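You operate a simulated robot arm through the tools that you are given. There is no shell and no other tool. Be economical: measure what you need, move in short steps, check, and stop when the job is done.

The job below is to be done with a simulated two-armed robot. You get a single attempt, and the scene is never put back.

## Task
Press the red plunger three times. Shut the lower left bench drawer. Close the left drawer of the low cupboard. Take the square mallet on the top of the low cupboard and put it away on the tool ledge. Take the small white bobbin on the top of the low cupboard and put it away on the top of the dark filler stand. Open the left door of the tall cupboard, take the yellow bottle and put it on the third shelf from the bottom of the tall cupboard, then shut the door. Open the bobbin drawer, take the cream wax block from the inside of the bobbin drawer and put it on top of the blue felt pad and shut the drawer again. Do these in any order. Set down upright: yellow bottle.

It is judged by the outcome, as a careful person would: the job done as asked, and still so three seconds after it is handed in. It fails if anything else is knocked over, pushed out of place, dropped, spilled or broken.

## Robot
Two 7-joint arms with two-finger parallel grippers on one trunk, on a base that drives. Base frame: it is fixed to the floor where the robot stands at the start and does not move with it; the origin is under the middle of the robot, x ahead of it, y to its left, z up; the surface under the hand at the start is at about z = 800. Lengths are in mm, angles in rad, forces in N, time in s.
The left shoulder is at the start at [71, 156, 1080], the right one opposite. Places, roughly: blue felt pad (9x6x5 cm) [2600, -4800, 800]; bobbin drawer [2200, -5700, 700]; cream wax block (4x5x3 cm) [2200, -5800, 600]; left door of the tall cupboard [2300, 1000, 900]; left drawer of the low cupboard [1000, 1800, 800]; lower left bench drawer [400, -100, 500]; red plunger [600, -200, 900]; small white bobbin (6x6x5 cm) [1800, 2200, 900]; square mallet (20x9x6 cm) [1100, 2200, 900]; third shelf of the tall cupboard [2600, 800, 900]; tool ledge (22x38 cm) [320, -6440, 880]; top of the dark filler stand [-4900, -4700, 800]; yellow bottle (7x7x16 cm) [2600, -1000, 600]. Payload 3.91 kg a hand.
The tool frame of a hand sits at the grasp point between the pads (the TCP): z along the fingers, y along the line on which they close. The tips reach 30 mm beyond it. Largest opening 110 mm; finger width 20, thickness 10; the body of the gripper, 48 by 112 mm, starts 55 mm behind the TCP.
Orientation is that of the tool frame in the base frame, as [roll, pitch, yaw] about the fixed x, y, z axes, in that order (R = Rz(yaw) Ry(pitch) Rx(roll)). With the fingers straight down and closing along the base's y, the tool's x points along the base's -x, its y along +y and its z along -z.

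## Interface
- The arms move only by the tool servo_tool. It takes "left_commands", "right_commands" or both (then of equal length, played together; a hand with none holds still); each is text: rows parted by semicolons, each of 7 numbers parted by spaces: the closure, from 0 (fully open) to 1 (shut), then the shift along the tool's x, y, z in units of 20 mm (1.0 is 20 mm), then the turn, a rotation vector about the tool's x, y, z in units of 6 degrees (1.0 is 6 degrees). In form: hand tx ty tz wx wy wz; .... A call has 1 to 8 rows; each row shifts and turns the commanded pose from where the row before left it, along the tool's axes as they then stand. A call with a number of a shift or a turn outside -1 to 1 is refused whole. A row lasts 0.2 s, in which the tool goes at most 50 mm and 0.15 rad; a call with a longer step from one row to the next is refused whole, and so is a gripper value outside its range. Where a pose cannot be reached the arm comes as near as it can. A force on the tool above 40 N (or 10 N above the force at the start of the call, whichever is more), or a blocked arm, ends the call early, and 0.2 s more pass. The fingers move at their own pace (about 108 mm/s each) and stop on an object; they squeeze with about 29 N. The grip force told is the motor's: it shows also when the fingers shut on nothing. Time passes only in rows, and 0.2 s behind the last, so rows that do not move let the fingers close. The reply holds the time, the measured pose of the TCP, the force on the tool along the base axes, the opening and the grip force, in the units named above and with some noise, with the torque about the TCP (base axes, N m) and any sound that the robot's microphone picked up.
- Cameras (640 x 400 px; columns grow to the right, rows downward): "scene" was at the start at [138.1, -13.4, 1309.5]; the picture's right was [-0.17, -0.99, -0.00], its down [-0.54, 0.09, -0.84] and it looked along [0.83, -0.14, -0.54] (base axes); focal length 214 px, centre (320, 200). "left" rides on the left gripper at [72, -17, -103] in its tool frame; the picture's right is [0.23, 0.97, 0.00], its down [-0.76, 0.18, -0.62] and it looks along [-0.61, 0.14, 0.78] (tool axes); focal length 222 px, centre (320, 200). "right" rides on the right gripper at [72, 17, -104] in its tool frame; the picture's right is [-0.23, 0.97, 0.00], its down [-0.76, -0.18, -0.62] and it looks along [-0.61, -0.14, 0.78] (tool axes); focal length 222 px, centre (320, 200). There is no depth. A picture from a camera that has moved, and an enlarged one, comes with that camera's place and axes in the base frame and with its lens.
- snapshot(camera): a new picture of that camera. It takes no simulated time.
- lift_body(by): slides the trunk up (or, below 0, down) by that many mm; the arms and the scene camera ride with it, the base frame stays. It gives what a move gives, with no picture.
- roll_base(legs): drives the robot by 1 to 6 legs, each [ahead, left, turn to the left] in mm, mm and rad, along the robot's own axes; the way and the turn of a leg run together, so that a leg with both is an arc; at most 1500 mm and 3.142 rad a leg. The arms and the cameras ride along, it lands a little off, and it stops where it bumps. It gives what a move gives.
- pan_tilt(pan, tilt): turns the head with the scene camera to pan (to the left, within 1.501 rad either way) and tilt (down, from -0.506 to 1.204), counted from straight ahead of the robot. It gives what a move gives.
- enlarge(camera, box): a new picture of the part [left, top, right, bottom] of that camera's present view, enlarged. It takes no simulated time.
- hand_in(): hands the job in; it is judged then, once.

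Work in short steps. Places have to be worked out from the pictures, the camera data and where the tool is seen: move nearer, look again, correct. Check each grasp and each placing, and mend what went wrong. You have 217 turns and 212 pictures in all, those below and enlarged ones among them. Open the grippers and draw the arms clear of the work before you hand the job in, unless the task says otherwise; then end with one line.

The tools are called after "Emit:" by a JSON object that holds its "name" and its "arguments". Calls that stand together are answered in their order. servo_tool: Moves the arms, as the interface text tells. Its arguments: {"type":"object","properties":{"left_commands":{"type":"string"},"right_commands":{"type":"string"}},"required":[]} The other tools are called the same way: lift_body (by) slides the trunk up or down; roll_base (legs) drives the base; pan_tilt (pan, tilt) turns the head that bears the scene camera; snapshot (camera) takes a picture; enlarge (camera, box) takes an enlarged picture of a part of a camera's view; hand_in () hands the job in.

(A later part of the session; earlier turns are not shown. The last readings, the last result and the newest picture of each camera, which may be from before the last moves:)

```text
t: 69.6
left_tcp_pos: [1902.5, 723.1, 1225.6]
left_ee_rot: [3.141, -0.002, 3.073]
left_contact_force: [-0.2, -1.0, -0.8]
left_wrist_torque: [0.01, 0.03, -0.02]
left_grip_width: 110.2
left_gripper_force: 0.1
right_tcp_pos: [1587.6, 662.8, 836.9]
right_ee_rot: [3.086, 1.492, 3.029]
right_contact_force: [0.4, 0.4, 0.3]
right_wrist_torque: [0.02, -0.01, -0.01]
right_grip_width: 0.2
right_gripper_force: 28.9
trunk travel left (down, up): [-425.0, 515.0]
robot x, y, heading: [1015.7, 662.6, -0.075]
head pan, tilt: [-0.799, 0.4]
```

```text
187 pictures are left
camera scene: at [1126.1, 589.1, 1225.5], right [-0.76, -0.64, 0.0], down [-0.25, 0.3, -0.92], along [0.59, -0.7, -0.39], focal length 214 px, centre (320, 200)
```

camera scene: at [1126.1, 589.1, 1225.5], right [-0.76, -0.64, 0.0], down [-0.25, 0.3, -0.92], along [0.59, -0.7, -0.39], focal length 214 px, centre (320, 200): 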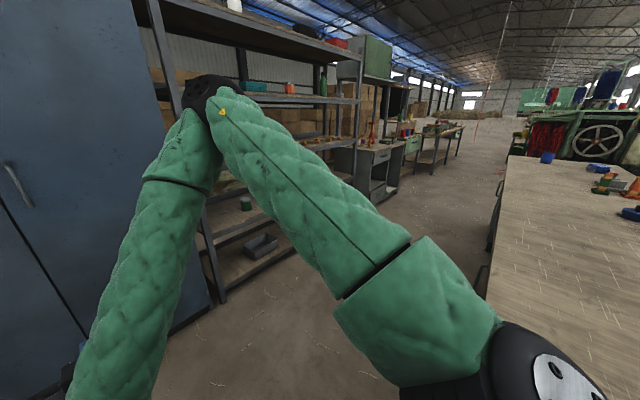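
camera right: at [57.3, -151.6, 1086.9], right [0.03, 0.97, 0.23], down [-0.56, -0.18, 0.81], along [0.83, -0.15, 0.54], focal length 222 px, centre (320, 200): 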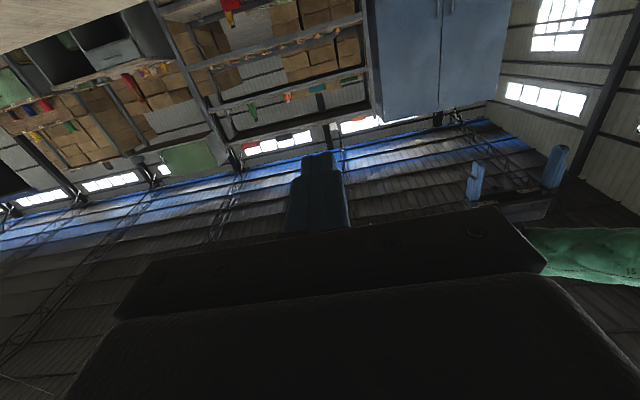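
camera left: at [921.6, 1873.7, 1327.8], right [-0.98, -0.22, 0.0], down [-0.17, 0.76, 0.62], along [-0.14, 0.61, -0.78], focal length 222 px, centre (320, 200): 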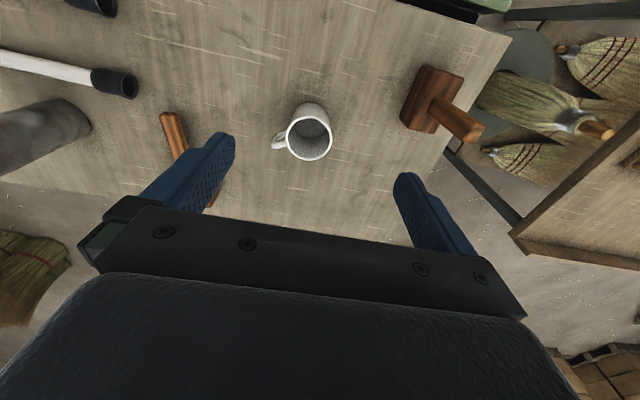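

The left handle is near [2290, 816, z 920–1068] and the hinge at y≈1290. I'm pointing the left hand forward while shifting the right hand aside.

Emit:
{"name": "servo_tool", "arguments": {"left_commands": "0 0.5 0 0 0 -1 0;0 0.5 0 0 0 -1 0;0 0.5 0 0 0 -1 0;0 0.5 0 0 0 -1 0;0 0.5 0 0 0 -1 0;0 0.5 0 0 0 -1 0;0 0.5 0 0 0 -1 0;0 0.5 0 0 0 -1 0", "right_commands": "1 0 -1 -0.5 0 0 0;1 0 -1 -0.5 0 0 0;1 0 -1 -0.5 0 0 0;1 0 -1 -0.5 0 0 0;1 0 -1 0 0 0 0;1 0 -1 0 0 0 0;1 0 -1 0 0 0 0;1 0 -1 0 0 0 0"}}

Emit:
{"name": "servo_tool", "arguments": {"left_commands": "0 0.5 0 -0.5 0 -1 0;0 0.5 0 -0.5 0 -1 0;0 0.5 0 -0.5 0 -1 0;0 0.5 0 0 0 -1 0;0 0.5 0 0 0 -1 0;0 0.5 0 0 0 -1 0;0 0.5 0 0 0 -1 0;0 0 0 0 0 0 0"}}

Emit:
{"name": "roll_base", "arguments": {"legs": [[0, 0, 0.073], [300, 0, 0]]}}

Emit:
{"name": "pan_tilt", "arguments": {"pan": 0, "tilt": 0.3}}

Emit:
{"name": "snapshot", "arguments": {"camera": "scene"}}

Emit:
{"name": "snapshot", "arguments": {"camera": "left"}}

```text
t: 71.4
left_tcp_pos: [1829.0, 729.4, 1197.4]
left_ee_rot: [3.141, 0.839, 3.071]
left_contact_force: [-0.8, 1.2, 0.6]
left_wrist_torque: [0.04, -0.02, 0.01]
left_grip_width: 110.1
left_gripper_force: 0.0
right_tcp_pos: [1591.8, 557.7, 820.9]
right_ee_rot: [3.095, 1.489, 3.032]
right_contact_force: [0.6, -1.0, -0.7]
right_wrist_torque: [-0.01, 0.02, -0.02]
right_grip_width: 0.0
right_gripper_force: 28.7
right hand out of reach, approached as far as the arm can: row 3, 4, 5, 6, 7, 8
trunk travel left (down, up): [-425.0, 515.0]
robot x, y, heading: [1015.0, 660.3, -0.072]
head pan, tilt: [-0.799, 0.4]
```

```text
t: 73.2
left_tcp_pos: [1776.4, 732.0, 1152.0]
left_ee_rot: [0.034, 1.57, -0.037]
left_contact_force: [0.5, -0.3, -0.3]
left_wrist_torque: [-0.02, -0.01, -0.01]
left_grip_width: 109.9
left_gripper_force: 0.0
right_tcp_pos: [1591.5, 557.9, 820.6]
right_ee_rot: [3.09, 1.489, 3.026]
right_contact_force: [0.1, 0.6, -0.1]
right_wrist_torque: [0.01, -0.01, 0.02]
right_grip_width: 0.1
right_gripper_force: 28.7
trunk travel left (down, up): [-425.0, 515.0]
robot x, y, heading: [1018.5, 661.9, -0.073]
head pan, tilt: [-0.799, 0.4]
```

```text
t: 75.7
left_tcp_pos: [2080.7, 783.2, 1150.3]
left_ee_rot: [-3.107, 1.569, -3.108]
left_contact_force: [-1.0, -0.2, -1.0]
left_wrist_torque: [0.01, -0.01, -0.01]
left_grip_width: 110.0
left_gripper_force: 0.0
right_tcp_pos: [1909.2, 595.9, 818.7]
right_ee_rot: [3.094, 1.489, 3.096]
right_contact_force: [0.2, -0.7, 0.2]
right_wrist_torque: [-0.01, -0.01, -0.02]
right_grip_width: 0.0
right_gripper_force: 28.8
trunk travel left (down, up): [-425.0, 515.0]
robot x, y, heading: [1325.5, 660.7, -0.008]
head pan, tilt: [-0.799, 0.4]
```

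```text
t: 76.8
left_tcp_pos: [2079.9, 783.2, 1152.0]
left_ee_rot: [-3.114, 1.569, -3.117]
left_contact_force: [-0.6, -0.6, 0.4]
left_wrist_torque: [0.03, 0.0, -0.01]
left_grip_width: 110.1
left_gripper_force: 0.0
right_tcp_pos: [1907.9, 596.0, 820.2]
right_ee_rot: [3.091, 1.488, 3.094]
right_contact_force: [-0.4, -0.2, -0.3]
right_wrist_torque: [-0.01, 0.01, 0.0]
right_grip_width: 0.1
right_gripper_force: 28.7
trunk travel left (down, up): [-425.0, 515.0]
robot x, y, heading: [1325.9, 662.3, -0.003]
head pan, tilt: [0.0, 0.3]
```

```text
186 pictures are left
camera scene: at [1469.9, 662.3, 1234.7], right [-0.01, -1.0, 0.0], down [-0.3, 0.0, -0.96], along [0.96, -0.01, -0.3], focal length 214 px, centre (320, 200)
```

scene: 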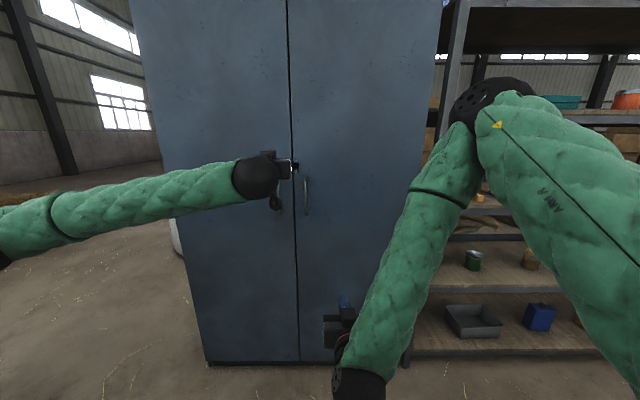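

```text
185 pictures are left
camera left: at [1976.6, 767.3, 1079.1], right [0.0, 0.97, -0.23], down [-0.62, 0.18, 0.76], along [0.78, 0.14, 0.61], focal length 222 px, centre (320, 200)
```

left: 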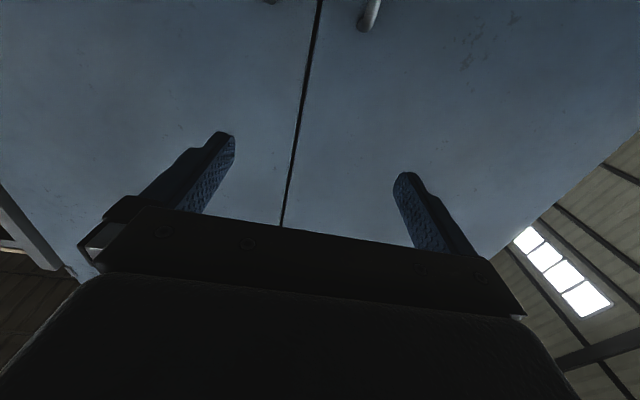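

The handle looks to be around x 2310–2360, y≈825, top z≈1056. I'm lowering the left hand to handle height and looking again.

Emit:
{"name": "servo_tool", "arguments": {"left_commands": "0 1 0.3 0 0 0 0;0 1 0.3 0 0 0 0;0 1 0.3 0 0 0 0;0 1 0.3 0 0 0 0;0 1 0.3 0 0 0 0;0 1 0.3 0 0 0 0;0 1 0.2 0 0 0 0;0 1 0 0 0 0 0"}}

Emit:
{"name": "snapshot", "arguments": {"camera": "left"}}

Emit:
{"name": "enlarge", "arguments": {"camera": "scene", "box": [220, 120, 380, 220]}}

```text
t: 78.7
left_tcp_pos: [2082.2, 806.8, 1071.2]
left_ee_rot: [2.996, 1.566, 2.996]
left_contact_force: [0.1, -0.2, -0.6]
left_wrist_torque: [0.04, -0.01, 0.02]
left_grip_width: 110.0
left_gripper_force: 0.1
left hand out of reach, approached as far as the arm can: row 5, 6, 7, 8
right_tcp_pos: [1908.6, 595.9, 821.0]
right_ee_rot: [3.089, 1.489, 3.091]
right_contact_force: [-0.2, 0.6, 0.6]
right_wrist_torque: [0.01, 0.0, 0.02]
right_grip_width: 0.2
right_gripper_force: 29.0
trunk travel left (down, up): [-425.0, 515.0]
robot x, y, heading: [1327.5, 658.9, -0.008]
head pan, tilt: [0.0, 0.3]
```

```text
184 pictures are left
camera left: at [1978.5, 790.6, 999.2], right [0.0, 0.97, -0.23], down [-0.62, 0.18, 0.76], along [0.78, 0.14, 0.6], focal length 222 px, centre (320, 200)
```

left: 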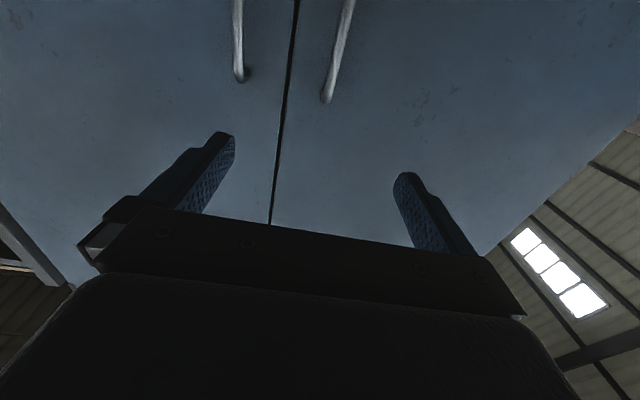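

```text
4.00 times, centred on (300, 170) of scene
camera zoom: at [1470.2, 662.0, 1234.7], right [0.0, -1.0, 0.0], down [-0.3, 0.0, -0.95], along [0.95, 0.0, -0.3], focal length 858 px, centre (400, 320)
```

zoom: 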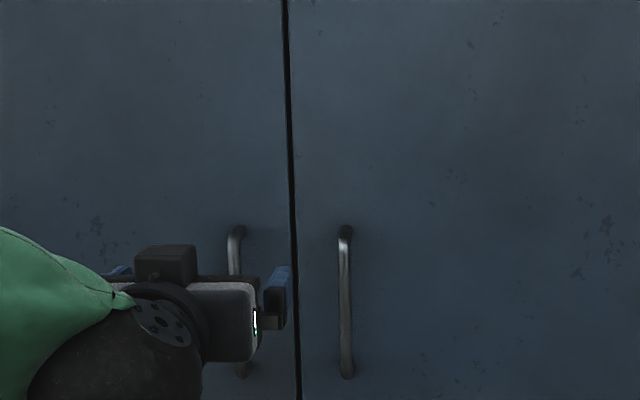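

Triangulation puts the left handle bar at [2279, 817], z 927–1068. I'm lowering the trunk 75, driving 140 forward and checking.

Emit:
{"name": "lift_body", "arguments": {"by": -75}}

Emit:
{"name": "roll_base", "arguments": {"legs": [[140, 10, 0.006]]}}

Emit:
{"name": "snapshot", "arguments": {"camera": "left"}}

```text
t: 79.8
left_tcp_pos: [2081.7, 806.8, 997.4]
left_ee_rot: [3.103, 1.569, 3.102]
left_contact_force: [-0.4, -0.2, -0.1]
left_wrist_torque: [-0.04, 0.01, -0.03]
left_grip_width: 109.9
left_gripper_force: 0.1
right_tcp_pos: [1908.0, 595.8, 745.6]
right_ee_rot: [3.091, 1.49, 3.093]
right_contact_force: [-0.8, 0.9, -0.7]
right_wrist_torque: [-0.01, 0.01, -0.02]
right_grip_width: 0.0
right_gripper_force: 29.6
trunk travel left (down, up): [-350.0, 590.0]
robot x, y, heading: [1325.5, 661.5, -0.005]
head pan, tilt: [0.0, 0.3]
```

```text
t: 81.1
left_tcp_pos: [2224.1, 824.4, 994.3]
left_ee_rot: [-3.13, 1.568, -3.121]
left_contact_force: [0.1, 0.1, -1.2]
left_wrist_torque: [0.04, -0.03, 0.04]
left_grip_width: 110.0
left_gripper_force: 0.1
right_tcp_pos: [2051.4, 611.3, 743.5]
right_ee_rot: [3.094, 1.487, 3.107]
right_contact_force: [0.7, -0.1, 0.8]
right_wrist_torque: [0.0, 0.0, -0.02]
right_grip_width: 0.0
right_gripper_force: 29.0
trunk travel left (down, up): [-350.0, 590.0]
robot x, y, heading: [1466.0, 671.2, 0.008]
head pan, tilt: [0.0, 0.3]
```

```text
182 pictures are left
camera left: at [2120.2, 807.3, 923.1], right [-0.01, 0.97, -0.23], down [-0.62, 0.17, 0.76], along [0.78, 0.15, 0.6], focal length 222 px, centre (320, 200)
```

left: 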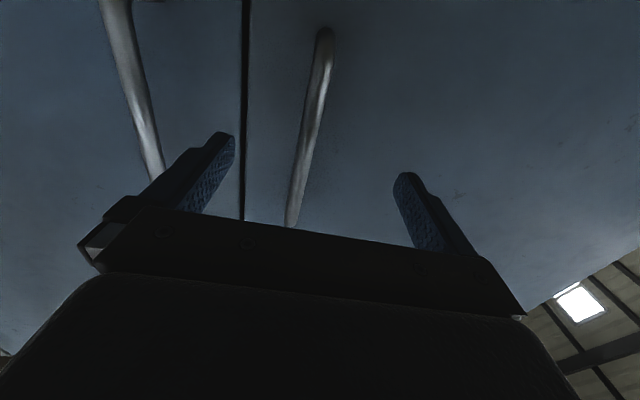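

The handle sits between the open fingers. I'm advancing 55 mm and closing.

Emit:
{"name": "servo_tool", "arguments": {"left_commands": "0 0 -0.1 0.9 0 0 0;0 0 -0.1 0.9 0 0 0;0 0 -0.1 0.9 0 0 0;1 0 0 0 0 0 0;1 0 0 0 0 0 0;1 0 0 0 0 0 0;1 0 0 0 0 0 0"}}

Emit:
{"name": "snapshot", "arguments": {"camera": "left"}}

```text
t: 82.7
left_tcp_pos: [2270.2, 813.3, 988.6]
left_ee_rot: [2.942, 1.56, 2.954]
left_contact_force: [-2.3, -26.3, -5.6]
left_wrist_torque: [-0.14, -0.17, 0.08]
left_grip_width: 11.6
left_gripper_force: 45.0
left hand out of reach, approached as far as the arm can: row 2, 3
right_tcp_pos: [2051.1, 610.1, 744.5]
right_ee_rot: [3.071, 1.488, 3.083]
right_contact_force: [0.2, -0.8, 0.6]
right_wrist_torque: [-0.01, 0.0, -0.01]
right_grip_width: 0.0
right_gripper_force: 29.0
trunk travel left (down, up): [-350.0, 590.0]
robot x, y, heading: [1469.1, 671.1, 0.002]
head pan, tilt: [0.0, 0.3]
```

```text
181 pictures are left
camera left: at [2164.5, 796.1, 916.5], right [-0.01, 0.97, -0.22], down [-0.62, 0.17, 0.77], along [0.79, 0.15, 0.6], focal length 222 px, centre (320, 200)
```

left: 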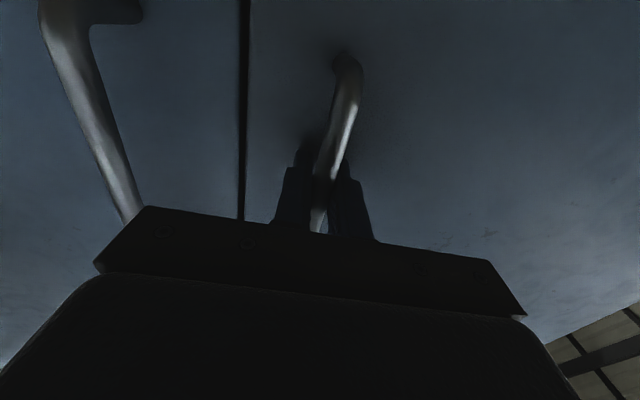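

The grip on the handle is firm at 11.6 mm. I'm pulling the door open along its arc with the base, first part.

Emit:
{"name": "roll_base", "arguments": {"legs": [[-70, 13, 0], [-65, 21, 0]]}}

Emit:
{"name": "snapshot", "arguments": {"camera": "scene"}}

```text
t: 83.6
left_tcp_pos: [2238.2, 816.8, 990.1]
left_ee_rot: [3.029, 1.562, 3.035]
left_contact_force: [0.4, 0.2, 9.5]
left_wrist_torque: [-0.04, 1.08, 0.15]
left_grip_width: 11.9
left_gripper_force: 45.1
right_tcp_pos: [2019.4, 615.3, 745.2]
right_ee_rot: [3.09, 1.487, 3.101]
right_contact_force: [0.4, -0.2, 0.2]
right_wrist_torque: [-0.01, -0.02, 0.01]
right_grip_width: 0.0
right_gripper_force: 29.2
trunk travel left (down, up): [-350.0, 590.0]
robot x, y, heading: [1438.1, 678.1, -0.002]
head pan, tilt: [0.0, 0.3]
stopped in leg 1: the force on the tool passed its limit at 43 N (the readings are from after the stop); the commanded pose is now the measured one
```

```text
180 pictures are left
camera scene: at [1581.1, 678.7, 1159.8], right [0.0, -1.0, 0.0], down [-0.3, 0.0, -0.96], along [0.96, 0.0, -0.3], focal length 214 px, centre (320, 200)
```

scene: 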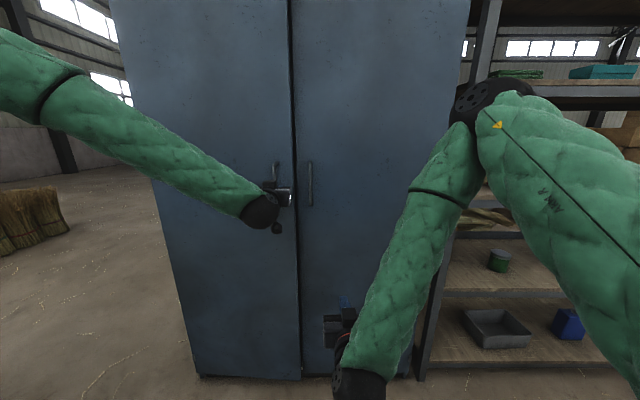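

The door has cracked open about 30 mm, past the catch, and the force is low now. I'm continuing along the arc.

Emit:
{"name": "roll_base", "arguments": {"legs": [[-60, 10, 0], [-60, 18, 0], [-60, 28, 0]]}}

Emit:
{"name": "snapshot", "arguments": {"camera": "scene"}}

```text
t: 85.1
left_tcp_pos: [2139.3, 844.2, 989.6]
left_ee_rot: [3.038, 1.562, 3.053]
left_contact_force: [3.4, 6.1, 11.3]
left_wrist_torque: [0.07, 0.91, 0.17]
left_grip_width: 11.9
left_gripper_force: 44.6
right_tcp_pos: [1920.0, 638.2, 743.5]
right_ee_rot: [3.091, 1.488, 3.101]
right_contact_force: [-0.5, 0.0, 0.6]
right_wrist_torque: [-0.02, 0.03, 0.0]
right_grip_width: 0.0
right_gripper_force: 28.6
trunk travel left (down, up): [-350.0, 590.0]
robot x, y, heading: [1338.1, 700.7, 0.009]
head pan, tilt: [0.0, 0.3]
stopped in leg 2: the force on the tool passed its limit at 41 N (the readings are from after the stop); the commanded pose is now the measured one
```

```text
179 pictures are left
camera scene: at [1481.3, 700.6, 1159.6], right [0.0, -1.0, 0.0], down [-0.3, 0.0, -0.96], along [0.96, 0.0, -0.3], focal length 214 px, centre (320, 200)
```

scene: 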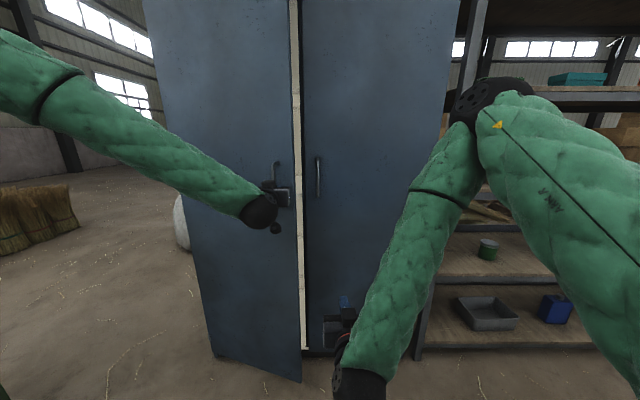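

The door is open about 17°. I'm continuing the arc with more sideways motion.

Emit:
{"name": "roll_base", "arguments": {"legs": [[-50, 24, 0], [-50, 30, 0], [-45, 35, 0]]}}

Emit:
{"name": "snapshot", "arguments": {"camera": "scene"}}

```text
t: 87.0
left_tcp_pos: [2031.2, 905.9, 988.0]
left_ee_rot: [-3.126, 1.562, -3.106]
left_contact_force: [-0.6, 1.1, -12.2]
left_wrist_torque: [0.36, 0.13, 0.23]
left_grip_width: 12.0
left_gripper_force: 45.0
right_tcp_pos: [1810.9, 697.6, 744.7]
right_ee_rot: [3.104, 1.489, 3.116]
right_contact_force: [0.0, -0.2, 0.8]
right_wrist_torque: [0.01, -0.02, -0.03]
right_grip_width: 0.0
right_gripper_force: 28.8
trunk travel left (down, up): [-350.0, 590.0]
robot x, y, heading: [1230.5, 755.4, 0.003]
head pan, tilt: [0.0, 0.3]
stopped in leg 3: the force on the tool passed its limit at 44 N (the readings are from after the stop); the commanded pose is now the measured one
```

```text
178 pictures are left
camera scene: at [1373.0, 760.3, 1159.7], right [0.0, -1.0, 0.0], down [-0.3, 0.0, -0.96], along [0.96, 0.0, -0.3], focal length 214 px, centre (320, 200)
```

scene: 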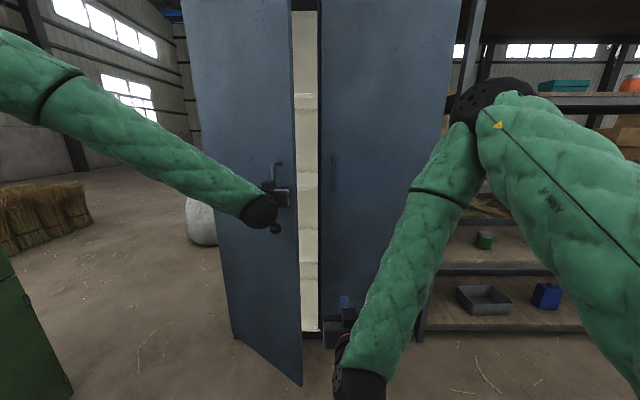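

The door is open about 32° with a stable grip. I'm pulling further to about 50°.

Emit:
{"name": "roll_base", "arguments": {"legs": [[-35, 30, 0], [-34, 34, 0], [-32, 40, 0]]}}

Emit:
{"name": "snapshot", "arguments": {"camera": "scene"}}

```text
t: 88.9
left_tcp_pos: [1932.0, 1013.0, 990.1]
left_ee_rot: [-2.672, 1.566, -2.648]
left_contact_force: [17.3, 13.9, -11.2]
left_wrist_torque: [0.67, -0.38, -0.04]
left_grip_width: 11.7
left_gripper_force: 45.0
right_tcp_pos: [1712.7, 803.5, 744.6]
right_ee_rot: [3.123, 1.485, 3.138]
right_contact_force: [-0.7, 1.0, -0.2]
right_wrist_torque: [0.02, 0.01, 0.01]
right_grip_width: 0.1
right_gripper_force: 29.2
trunk travel left (down, up): [-350.0, 590.0]
robot x, y, heading: [1130.2, 862.4, 0.003]
head pan, tilt: [0.0, 0.3]
```

```text
177 pictures are left
camera scene: at [1274.2, 865.6, 1159.6], right [0.01, -1.0, 0.0], down [-0.3, 0.0, -0.95], along [0.95, 0.01, -0.3], focal length 214 px, centre (320, 200)
```

scene: 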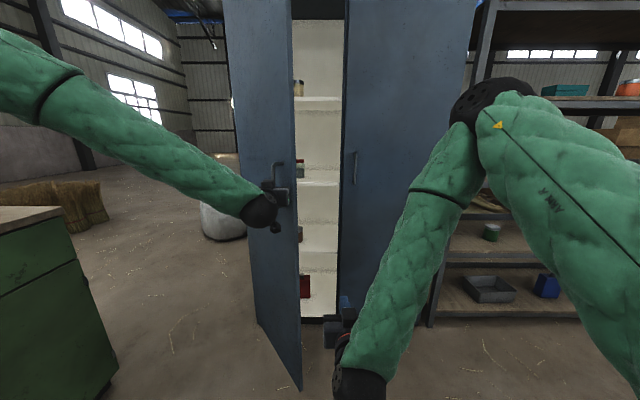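

The door is open about 50°. I'm releasing the handle, withdrawing the left hand, stepping right and then using the hand's outside to sweep the door open from within.

Emit:
{"name": "servo_tool", "arguments": {"left_commands": "0 0 0 0 0 0 0;0 0 0 0 0 0 0;0 0 0 -0.7 0 0 0;0 0 0 -1 0 0 0;0 0 0 -1 0 0 0;0 0 0 -1 0 0 0;0 0 0 -1 0 0 0;0 0 0 -1 0 0 0"}}

Emit:
{"name": "snapshot", "arguments": {"camera": "scene"}}

```text
t: 90.7
left_tcp_pos: [1816.3, 1008.8, 993.0]
left_ee_rot: [-2.899, 1.568, -2.874]
left_contact_force: [0.4, 0.5, 0.1]
left_wrist_torque: [-0.03, -0.02, 0.02]
left_grip_width: 109.9
left_gripper_force: 0.0
right_tcp_pos: [1712.0, 801.0, 745.5]
right_ee_rot: [3.097, 1.49, 3.114]
right_contact_force: [0.2, 0.0, 0.1]
right_wrist_torque: [-0.02, -0.03, -0.02]
right_grip_width: 0.0
right_gripper_force: 28.9
trunk travel left (down, up): [-350.0, 590.0]
robot x, y, heading: [1130.3, 861.4, 0.007]
head pan, tilt: [0.0, 0.3]
```

```text
176 pictures are left
camera scene: at [1272.9, 863.6, 1159.8], right [0.01, -1.0, 0.0], down [-0.3, 0.0, -0.96], along [0.96, 0.01, -0.3], focal length 214 px, centre (320, 200)
```

scene: 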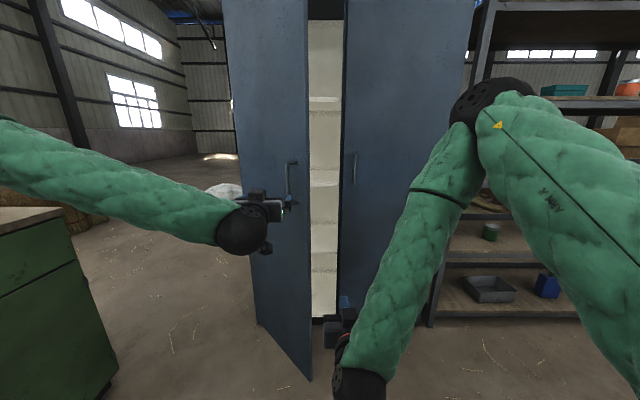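

The door settled slightly but stays open about 44°. I'm moving right past its edge with the fingers closed, then forward inside it.

Emit:
{"name": "servo_tool", "arguments": {"left_commands": "1 0 0 0 0 0 0;1 0 0 0 0 0 0;1 0 0 0 0 0 0"}}

Emit:
{"name": "roll_base", "arguments": {"legs": [[0, -210, 0], [250, 0, 0]]}}

Emit:
{"name": "snapshot", "arguments": {"camera": "scene"}}

```text
t: 91.5
left_tcp_pos: [1816.2, 1007.7, 992.2]
left_ee_rot: [-3.029, 1.566, -3.005]
left_contact_force: [-0.6, -0.6, -0.1]
left_wrist_torque: [0.0, 0.02, 0.02]
left_grip_width: 0.2
left_gripper_force: 28.6
right_tcp_pos: [1712.4, 802.6, 745.1]
right_ee_rot: [3.094, 1.488, 3.109]
right_contact_force: [-0.4, -0.2, 0.0]
right_wrist_torque: [0.04, -0.01, 0.04]
right_grip_width: 0.0
right_gripper_force: 29.7
trunk travel left (down, up): [-350.0, 590.0]
robot x, y, heading: [1128.5, 859.7, 0.005]
head pan, tilt: [0.0, 0.3]
```

```text
t: 94.6
left_tcp_pos: [2070.5, 795.8, 991.1]
left_ee_rot: [-3.059, 1.567, -3.034]
left_contact_force: [-0.5, -0.9, 0.0]
left_wrist_torque: [-0.02, -0.02, 0.0]
left_grip_width: 0.1
left_gripper_force: 29.4
right_tcp_pos: [1964.9, 591.3, 744.1]
right_ee_rot: [3.096, 1.488, 3.112]
right_contact_force: [-0.2, 0.6, 0.6]
right_wrist_torque: [0.02, -0.02, -0.02]
right_grip_width: 0.2
right_gripper_force: 28.7
trunk travel left (down, up): [-350.0, 590.0]
robot x, y, heading: [1381.8, 651.4, 0.007]
head pan, tilt: [0.0, 0.3]
```

```text
175 pictures are left
camera scene: at [1526.3, 651.4, 1159.5], right [0.01, -1.0, 0.0], down [-0.3, 0.0, -0.95], along [0.95, 0.01, -0.3], focal length 214 px, centre (320, 200)
```

scene: 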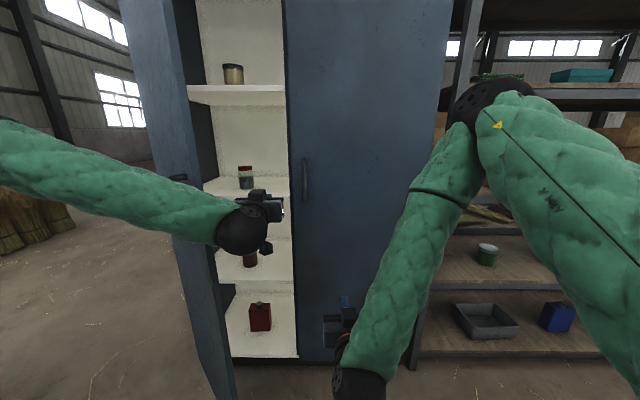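

The hand is on the inner side of the door. I'm sweeping left with the base.

Emit:
{"name": "roll_base", "arguments": {"legs": [[0, 250, 0]]}}

Emit:
{"name": "snapshot", "arguments": {"camera": "scene"}}

```text
t: 95.9
left_tcp_pos: [2059.9, 914.9, 990.5]
left_ee_rot: [2.648, 1.564, 2.654]
left_contact_force: [-0.1, 0.0, 0.3]
left_wrist_torque: [0.0, 0.02, 0.01]
left_grip_width: 0.1
left_gripper_force: 29.0
right_tcp_pos: [1963.0, 716.0, 745.4]
right_ee_rot: [3.112, 1.488, 3.128]
right_contact_force: [0.1, -0.2, -0.5]
right_wrist_torque: [0.04, -0.02, -0.01]
right_grip_width: 0.0
right_gripper_force: 29.2
trunk travel left (down, up): [-350.0, 590.0]
robot x, y, heading: [1379.3, 775.6, 0.008]
head pan, tilt: [0.0, 0.3]
stopped in leg 1: the robot was blocked; the commanded pose is now the measured one
```

```text
174 pictures are left
camera scene: at [1523.5, 777.3, 1160.0], right [0.01, -1.0, 0.0], down [-0.3, 0.0, -0.96], along [0.96, 0.01, -0.3], focal length 214 px, centre (320, 200)
```

scene: 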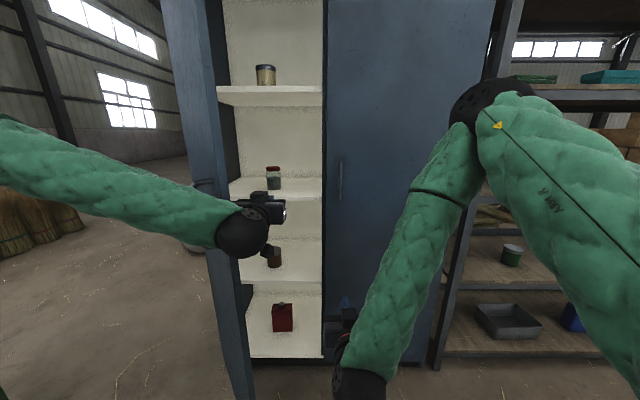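

The base was blocked with the wrist against the door edge. I'm trying to sweep with the arm itself instead.

Emit:
{"name": "servo_tool", "arguments": {"left_commands": "1 0 1 0 0 0 0;1 0 1 0 0 0 0;1 0 1 0 0 0 0;1 0 1 0 0 0 0;1 0 1 0 0 0 0;1 0 1 0 0 0 0;1 0 1 0 0 0 0;1 0 1 0 0 0 0"}}

Emit:
{"name": "pan_tilt", "arguments": {"pan": 0.4, "tilt": 0.35}}

Emit:
{"name": "snapshot", "arguments": {"camera": "scene"}}

```text
t: 97.9
left_tcp_pos: [2099.3, 837.9, 1009.1]
left_ee_rot: [2.144, 1.542, 1.959]
left_contact_force: [1.6, -1.0, -0.5]
left_wrist_torque: [0.0, -0.01, 0.1]
left_grip_width: 0.1
left_gripper_force: 29.0
left hand out of reach, approached as far as the arm can: row 3, 4, 5, 6, 7
right_tcp_pos: [1963.6, 557.3, 734.4]
right_ee_rot: [2.983, 1.472, 2.831]
right_contact_force: [-0.2, -1.8, 0.4]
right_wrist_torque: [0.01, 0.03, 0.16]
right_grip_width: 0.0
right_gripper_force: 28.7
trunk travel left (down, up): [-350.0, 590.0]
robot x, y, heading: [1391.0, 721.9, -0.155]
head pan, tilt: [0.0, 0.3]
stopped in row 8 (left hand): the arm was blocked; the commanded pose is now the measured one
```

```text
t: 98.8
left_tcp_pos: [2067.9, 875.7, 1011.4]
left_ee_rot: [2.088, 1.545, 1.942]
left_contact_force: [0.8, 0.0, 0.0]
left_wrist_torque: [0.0, -0.02, 0.0]
left_grip_width: 0.2
left_gripper_force: 28.9
right_tcp_pos: [1951.0, 591.4, 740.9]
right_ee_rot: [3.007, 1.483, 2.897]
right_contact_force: [0.7, -0.1, 0.4]
right_wrist_torque: [-0.01, -0.03, 0.03]
right_grip_width: 0.1
right_gripper_force: 29.1
trunk travel left (down, up): [-350.0, 590.0]
robot x, y, heading: [1376.7, 727.2, -0.114]
head pan, tilt: [0.4, 0.351]
```

```text
173 pictures are left
camera scene: at [1506.7, 740.9, 1155.2], right [0.28, -0.96, -0.01], down [-0.32, -0.09, -0.94], along [0.9, 0.27, -0.34], focal length 214 px, centre (320, 200)
```

scene: 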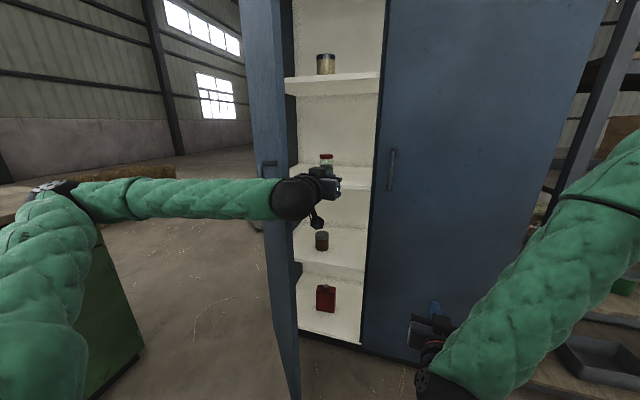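

The forearm was jamming against the door edge, pushing toward the hinge. I'm backing out and squaring up, then reposing: left arm retracted and outward, right arm extended to push the door's inner face.

Emit:
{"name": "roll_base", "arguments": {"legs": [[-330, 0, 0], [0, 0, 0.114]]}}

Emit:
{"name": "servo_tool", "arguments": {"left_commands": "1 0 1 -1 0 0 0;1 0 1 -1 0 0 0;1 0 1 -1 0 0 0;1 0 1 -1 0 0 0;1 0 1 -1 0 0 0;1 0 1 -1 0 0 0;1 0 1 -1 0 0 0;1 0 1 -1 0 0 0", "right_commands": "1 0 0 1 0 0 0;1 0 0 1 0 0 0;1 0 0 1 0 0 0;1 0 0 1 0 0 0;1 0 0 1 0 0 0;1 0 0 1 0 0 0;1 0 0 1 0 0 0;1 0 0 1 0 0 0"}}

Emit:
{"name": "snapshot", "arguments": {"camera": "scene"}}

```text
t: 101.5
left_tcp_pos: [1730.5, 1008.6, 1009.7]
left_ee_rot: [2.667, 1.555, 2.649]
left_contact_force: [-0.1, -0.1, -0.5]
left_wrist_torque: [0.06, -0.02, 0.02]
left_grip_width: 0.0
left_gripper_force: 29.1
right_tcp_pos: [1635.0, 701.2, 738.8]
right_ee_rot: [3.11, 1.478, 3.11]
right_contact_force: [-0.3, -0.5, -0.2]
right_wrist_torque: [-0.01, -0.02, -0.04]
right_grip_width: 0.0
right_gripper_force: 29.2
trunk travel left (down, up): [-350.0, 590.0]
robot x, y, heading: [1044.9, 762.3, -0.002]
head pan, tilt: [0.4, 0.351]
```

```text
t: 103.3
left_tcp_pos: [1628.9, 1189.6, 1034.9]
left_ee_rot: [2.656, 1.555, 2.64]
left_contact_force: [0.7, -0.3, -1.3]
left_wrist_torque: [0.0, 0.01, 0.0]
left_grip_width: 0.0
left_gripper_force: 29.1
left hand out of reach, approached as far as the arm can: row 3, 4, 5, 6, 7, 8
right_tcp_pos: [1782.8, 740.0, 744.7]
right_ee_rot: [3.116, 1.474, 3.111]
right_contact_force: [-0.7, 0.0, 0.3]
right_wrist_torque: [0.0, 0.01, -0.02]
right_grip_width: 0.0
right_gripper_force: 29.2
right hand out of reach, approached as far as the arm can: row 1, 2, 3, 4, 5, 6, 7, 8
trunk travel left (down, up): [-350.0, 590.0]
robot x, y, heading: [1043.6, 764.3, -0.007]
head pan, tilt: [0.4, 0.351]
```

```text
172 pictures are left
camera scene: at [1179.4, 803.5, 1155.1], right [0.39, -0.92, 0.0], down [-0.32, -0.13, -0.94], along [0.87, 0.36, -0.34], focal length 214 px, centre (320, 200)
```

scene: 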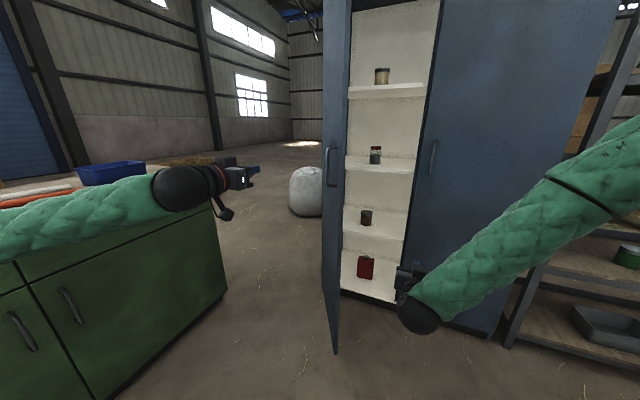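

The view is clear now: the third shelf is the one at z≈930 with the red-lidded jar at y≈984. I'm raising the trunk so the left arm clears the low cupboard's items, then moving the right hand inside the door.

Emit:
{"name": "lift_body", "arguments": {"by": 300}}

Emit:
{"name": "roll_base", "arguments": {"legs": [[290, 0, 0], [0, 200, 0]]}}

Emit:
{"name": "snapshot", "arguments": {"camera": "scene"}}

```text
t: 106.3
left_tcp_pos: [1628.2, 1190.1, 1333.3]
left_ee_rot: [2.665, 1.554, 2.65]
left_contact_force: [-0.5, 0.8, -0.2]
left_wrist_torque: [0.04, 0.01, 0.02]
left_grip_width: 0.0
left_gripper_force: 29.3
right_tcp_pos: [1783.7, 739.7, 1043.9]
right_ee_rot: [3.113, 1.476, 3.108]
right_contact_force: [0.5, 0.5, -1.0]
right_wrist_torque: [-0.02, 0.0, -0.01]
right_grip_width: 0.0
right_gripper_force: 29.0
trunk travel left (down, up): [-650.0, 290.0]
robot x, y, heading: [1047.0, 765.9, -0.003]
head pan, tilt: [0.4, 0.351]
```

```text
t: 109.5
left_tcp_pos: [1914.0, 1399.4, 1333.7]
left_ee_rot: [2.71, 1.554, 2.704]
left_contact_force: [0.0, 0.0, 0.3]
left_wrist_torque: [0.0, 0.0, -0.01]
left_grip_width: 0.1
left_gripper_force: 29.1
right_tcp_pos: [2071.8, 949.9, 1045.1]
right_ee_rot: [3.121, 1.475, 3.129]
right_contact_force: [-0.4, -0.3, 0.1]
right_wrist_torque: [0.02, -0.01, 0.02]
right_grip_width: 0.3
right_gripper_force: 29.4
trunk travel left (down, up): [-650.0, 290.0]
robot x, y, heading: [1332.5, 967.7, 0.005]
head pan, tilt: [0.4, 0.351]
```

```text
171 pictures are left
camera scene: at [1468.5, 1009.0, 1455.0], right [0.39, -0.92, 0.0], down [-0.32, -0.14, -0.94], along [0.86, 0.37, -0.34], focal length 214 px, centre (320, 200)
```

scene: 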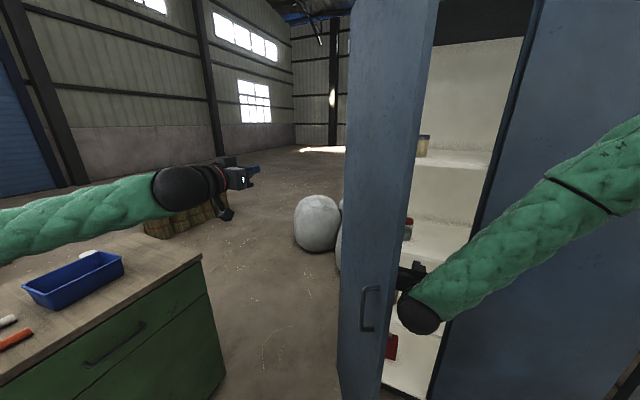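

The right hand is inside the door and the left arm clears. I'm sweeping left.

Emit:
{"name": "roll_base", "arguments": {"legs": [[0, 150, 0]]}}

Emit:
{"name": "snapshot", "arguments": {"camera": "scene"}}

```text
t: 110.9
left_tcp_pos: [1911.7, 1546.1, 1334.6]
left_ee_rot: [2.68, 1.555, 2.675]
left_contact_force: [0.5, 0.0, -0.6]
left_wrist_torque: [0.0, -0.02, 0.01]
left_grip_width: 0.0
left_gripper_force: 29.1
right_tcp_pos: [2071.3, 1097.4, 1044.6]
right_ee_rot: [3.116, 1.475, 3.122]
right_contact_force: [0.4, -0.4, 0.0]
right_wrist_torque: [-0.04, -0.01, -0.03]
right_grip_width: 0.0
right_gripper_force: 29.5
trunk travel left (down, up): [-650.0, 290.0]
robot x, y, heading: [1334.3, 1112.1, 0.006]
head pan, tilt: [0.4, 0.351]
```

```text
170 pictures are left
camera scene: at [1467.6, 1155.2, 1455.0], right [0.39, -0.92, 0.0], down [-0.32, -0.14, -0.94], along [0.86, 0.37, -0.34], focal length 214 px, centre (320, 200)
```

scene: 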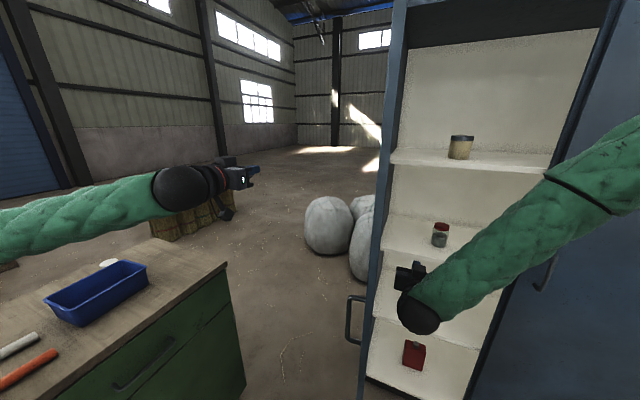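

The door is almost at 90°. I'm pushing another 120 mm.

Emit:
{"name": "roll_base", "arguments": {"legs": [[0, 120, 0]]}}

Emit:
{"name": "snapshot", "arguments": {"camera": "scene"}}

```text
t: 112.1
left_tcp_pos: [1912.9, 1665.3, 1334.5]
left_ee_rot: [2.71, 1.556, 2.704]
left_contact_force: [-0.3, -0.3, 0.2]
left_wrist_torque: [-0.01, 0.02, -0.02]
left_grip_width: 0.0
left_gripper_force: 29.5
right_tcp_pos: [2070.2, 1215.9, 1043.5]
right_ee_rot: [3.122, 1.475, 3.124]
right_contact_force: [-0.1, 0.5, 0.1]
right_wrist_torque: [0.02, 0.01, -0.04]
right_grip_width: 0.2
right_gripper_force: 29.1
trunk travel left (down, up): [-650.0, 290.0]
robot x, y, heading: [1332.0, 1233.7, -0.0]
head pan, tilt: [0.4, 0.351]
```

```text
169 pictures are left
camera scene: at [1467.4, 1275.0, 1455.0], right [0.39, -0.92, 0.0], down [-0.32, -0.14, -0.94], along [0.86, 0.37, -0.34], focal length 214 px, centre (320, 200)
```

scene: 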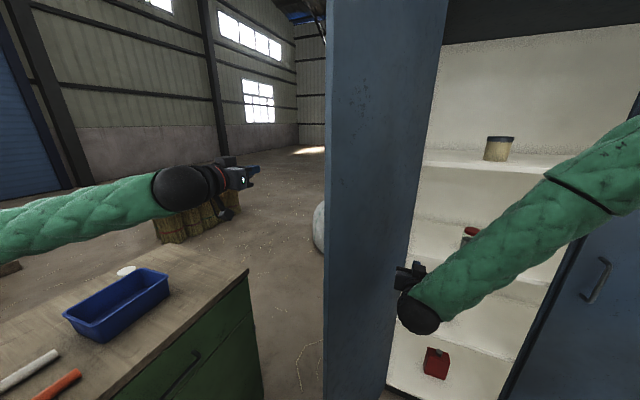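

The door now stands beyond 90°. I'm pulling the right hand back and driving along the aisle to the shelving where the yellow bottle is.

Emit:
{"name": "servo_tool", "arguments": {"right_commands": "1 0 0 -1 0 0 0;1 0 0 -1 0 0 0;1 0 0 -1 0 0 0;1 0 0 -1 0 0 0;1 0 0 -1 0 0 0;1 0 0 -1 0 0 0;1 0 0 -1 0 0 0;1 0 0 -1 0 0 0"}}

Emit:
{"name": "roll_base", "arguments": {"legs": [[0, -480, 0], [260, 0, 0], [0, -900, 0], [0, -650, 0]]}}

Emit:
{"name": "pan_tilt", "arguments": {"pan": 0, "tilt": 0.5}}

Emit:
{"name": "snapshot", "arguments": {"camera": "scene"}}

Emit:
{"name": "pan_tilt", "arguments": {"pan": 0.9, "tilt": 0.3}}

Emit:
{"name": "snapshot", "arguments": {"camera": "scene"}}

```text
t: 113.9
left_tcp_pos: [1912.9, 1662.9, 1334.8]
left_ee_rot: [2.645, 1.557, 2.637]
left_contact_force: [0.1, -0.7, 0.1]
left_wrist_torque: [0.0, 0.03, 0.01]
left_grip_width: 0.0
left_gripper_force: 29.1
right_tcp_pos: [1911.5, 1213.1, 1061.3]
right_ee_rot: [3.115, 1.473, 3.118]
right_contact_force: [0.3, 0.2, -0.3]
right_wrist_torque: [-0.01, 0.0, 0.01]
right_grip_width: 0.2
right_gripper_force: 28.3
trunk travel left (down, up): [-650.0, 290.0]
robot x, y, heading: [1331.9, 1234.6, 0.005]
head pan, tilt: [0.4, 0.351]
```

```text
t: 125.9
left_tcp_pos: [2151.4, -412.8, 1334.2]
left_ee_rot: [2.634, 1.552, 2.568]
left_contact_force: [0.3, 0.5, 0.8]
left_wrist_torque: [-0.03, 0.0, -0.02]
left_grip_width: 0.0
left_gripper_force: 28.9
right_tcp_pos: [2123.7, -863.0, 1060.0]
right_ee_rot: [3.11, 1.476, 3.054]
right_contact_force: [0.2, -0.9, -0.6]
right_wrist_torque: [-0.03, 0.01, 0.02]
right_grip_width: 0.1
right_gripper_force: 29.1
trunk travel left (down, up): [-650.0, 290.0]
robot x, y, heading: [1545.1, -807.4, -0.053]
head pan, tilt: [0.4, 0.351]
```

```text
t: 126.7
left_tcp_pos: [2152.4, -414.0, 1333.5]
left_ee_rot: [2.666, 1.556, 2.6]
left_contact_force: [0.5, -0.5, -0.5]
left_wrist_torque: [0.0, -0.02, -0.03]
left_grip_width: 0.2
left_gripper_force: 28.9
right_tcp_pos: [2123.5, -862.2, 1061.1]
right_ee_rot: [3.114, 1.475, 3.061]
right_contact_force: [0.5, 0.3, 0.6]
right_wrist_torque: [-0.01, -0.02, 0.02]
right_grip_width: 0.0
right_gripper_force: 28.3
trunk travel left (down, up): [-650.0, 290.0]
robot x, y, heading: [1546.1, -808.6, -0.052]
head pan, tilt: [0.0, 0.499]
```

```text
168 pictures are left
camera scene: at [1687.2, -812.8, 1441.3], right [-0.05, -1.0, 0.0], down [-0.48, 0.02, -0.88], along [0.88, -0.05, -0.48], focal length 214 px, centre (320, 200)
```

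scene: 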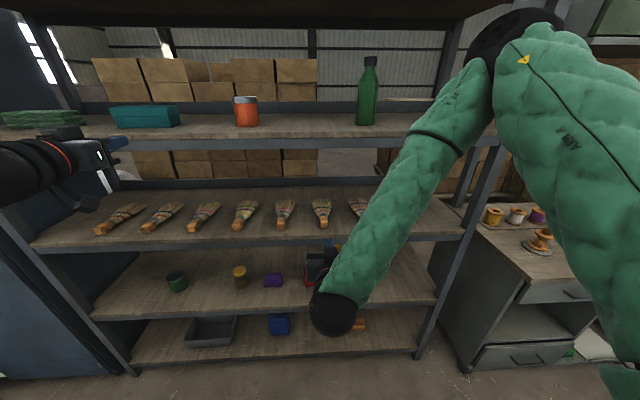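

```text
t: 127.9
left_tcp_pos: [2152.4, -411.7, 1334.5]
left_ee_rot: [2.654, 1.554, 2.587]
left_contact_force: [-0.5, -0.2, -0.3]
left_wrist_torque: [-0.06, -0.06, -0.03]
left_grip_width: 0.0
left_gripper_force: 28.8
right_tcp_pos: [2123.6, -862.2, 1060.5]
right_ee_rot: [3.114, 1.474, 3.059]
right_contact_force: [-0.4, -0.1, -0.3]
right_wrist_torque: [0.02, 0.02, -0.01]
right_grip_width: 0.0
right_gripper_force: 29.1
trunk travel left (down, up): [-650.0, 290.0]
robot x, y, heading: [1547.4, -811.5, -0.058]
head pan, tilt: [0.901, 0.3]
```

```text
167 pictures are left
camera scene: at [1658.2, -738.4, 1459.7], right [0.75, -0.66, 0.0], down [-0.2, -0.22, -0.96], along [0.63, 0.72, -0.3], focal length 214 px, centre (320, 200)
```

scene: 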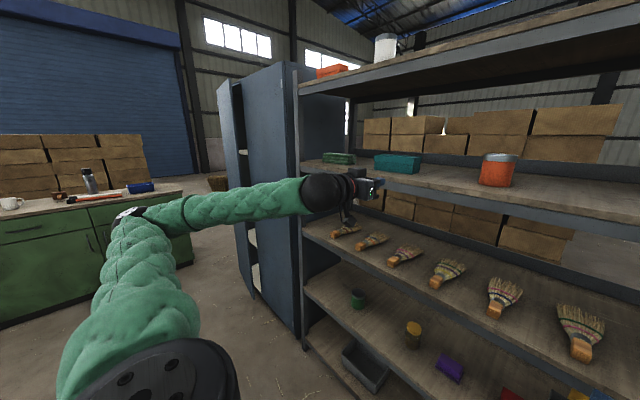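

The cupboard door stays open. The bottle hides behind the right hand on the z≈500 shelf, so I'm lowering the trunk and stepping back a bit to see it.

Emit:
{"name": "lift_body", "arguments": {"by": -400}}

Emit:
{"name": "pan_tilt", "arguments": {"pan": 0, "tilt": 0.35}}

Emit:
{"name": "snapshot", "arguments": {"camera": "scene"}}

Emit:
{"name": "snapshot", "arguments": {"camera": "right"}}

```text
t: 131.8
left_tcp_pos: [2151.7, -412.4, 933.9]
left_ee_rot: [2.65, 1.554, 2.584]
left_contact_force: [-0.4, 0.1, -1.1]
left_wrist_torque: [0.0, 0.01, -0.04]
left_grip_width: 0.1
left_gripper_force: 28.5
right_tcp_pos: [2123.7, -862.1, 661.5]
right_ee_rot: [3.113, 1.475, 3.058]
right_contact_force: [-0.3, -0.2, -0.2]
right_wrist_torque: [0.02, 0.02, -0.01]
right_grip_width: 0.0
right_gripper_force: 29.2
trunk travel left (down, up): [-250.0, 690.0]
robot x, y, heading: [1544.5, -806.8, -0.057]
head pan, tilt: [0.901, 0.3]
```

```text
t: 133.0
left_tcp_pos: [2150.2, -412.3, 934.2]
left_ee_rot: [2.655, 1.554, 2.588]
left_contact_force: [0.3, 0.3, 0.8]
left_wrist_torque: [0.0, 0.04, 0.02]
left_grip_width: 0.2
left_gripper_force: 28.9
right_tcp_pos: [2124.0, -862.9, 660.8]
right_ee_rot: [3.113, 1.476, 3.061]
right_contact_force: [-0.4, 0.5, -0.3]
right_wrist_torque: [0.04, 0.0, 0.0]
right_grip_width: 0.0
right_gripper_force: 28.7
trunk travel left (down, up): [-250.0, 690.0]
robot x, y, heading: [1547.0, -808.0, -0.053]
head pan, tilt: [0.0, 0.351]
```

```text
166 pictures are left
camera scene: at [1689.2, -813.3, 1055.0], right [-0.05, -1.0, 0.0], down [-0.34, 0.02, -0.94], along [0.94, -0.05, -0.34], focal length 214 px, centre (320, 200)
```

scene: 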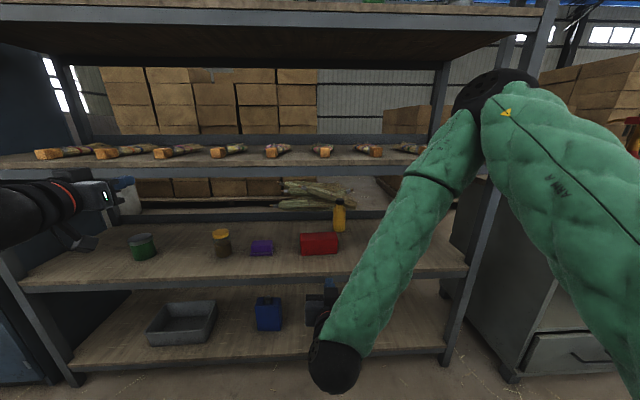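

```text
165 pictures are left
camera right: at [2015.4, -839.6, 596.4], right [0.07, 0.97, 0.23], down [-0.56, -0.15, 0.82], along [0.83, -0.19, 0.53], focal length 222 px, centre (320, 200)
```

right: 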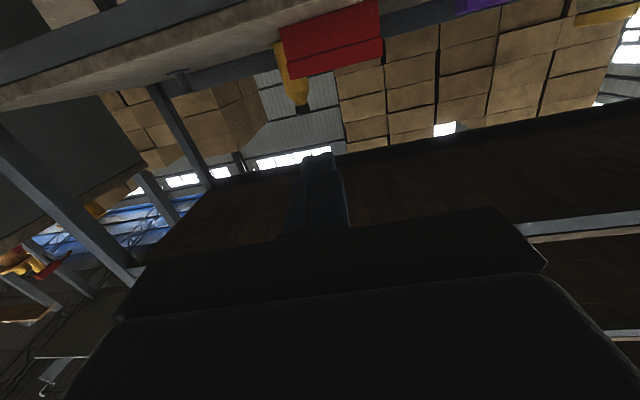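

The yellow bottle stands at about [2668, -970, base ~526], partly behind a red toolbox. I'm enlarging to see shapes and clearances.

Emit:
{"name": "enlarge", "arguments": {"camera": "scene", "box": [270, 180, 390, 260]}}

Emit:
{"name": "enlarge", "arguments": {"camera": "right", "box": [220, 0, 400, 120]}}

```text
5.00 times, centred on (330, 220) of scene
camera zoom: at [1689.2, -813.3, 1055.0], right [-0.05, -1.0, 0.0], down [-0.34, 0.02, -0.94], along [0.94, -0.05, -0.34], focal length 1072 px, centre (270, 100)
```

zoom: 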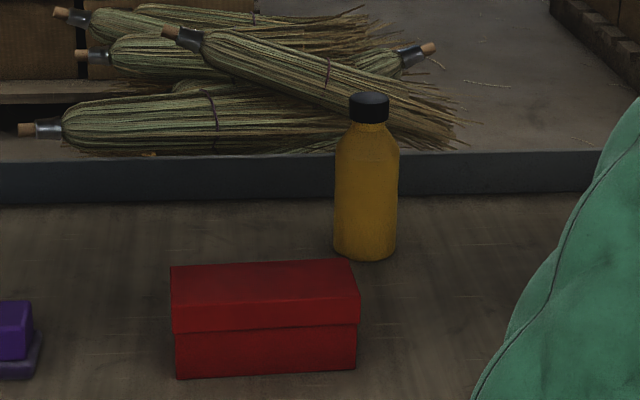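

```text
3.33 times, centred on (310, 60) of right
camera zoom: at [2015.4, -839.6, 596.4], right [0.07, 0.97, 0.23], down [-0.56, -0.15, 0.82], along [0.83, -0.19, 0.53], focal length 740 px, centre (353, 667)
```

zoom: 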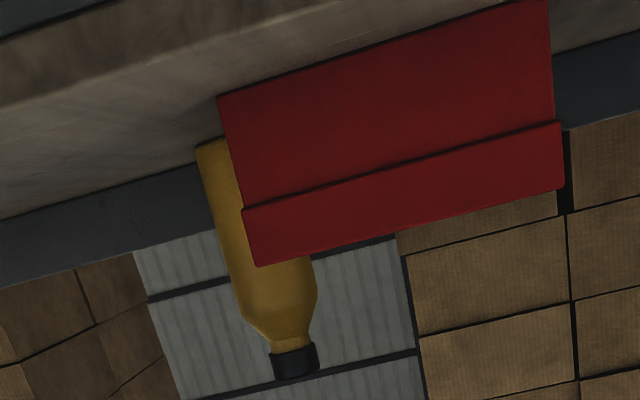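

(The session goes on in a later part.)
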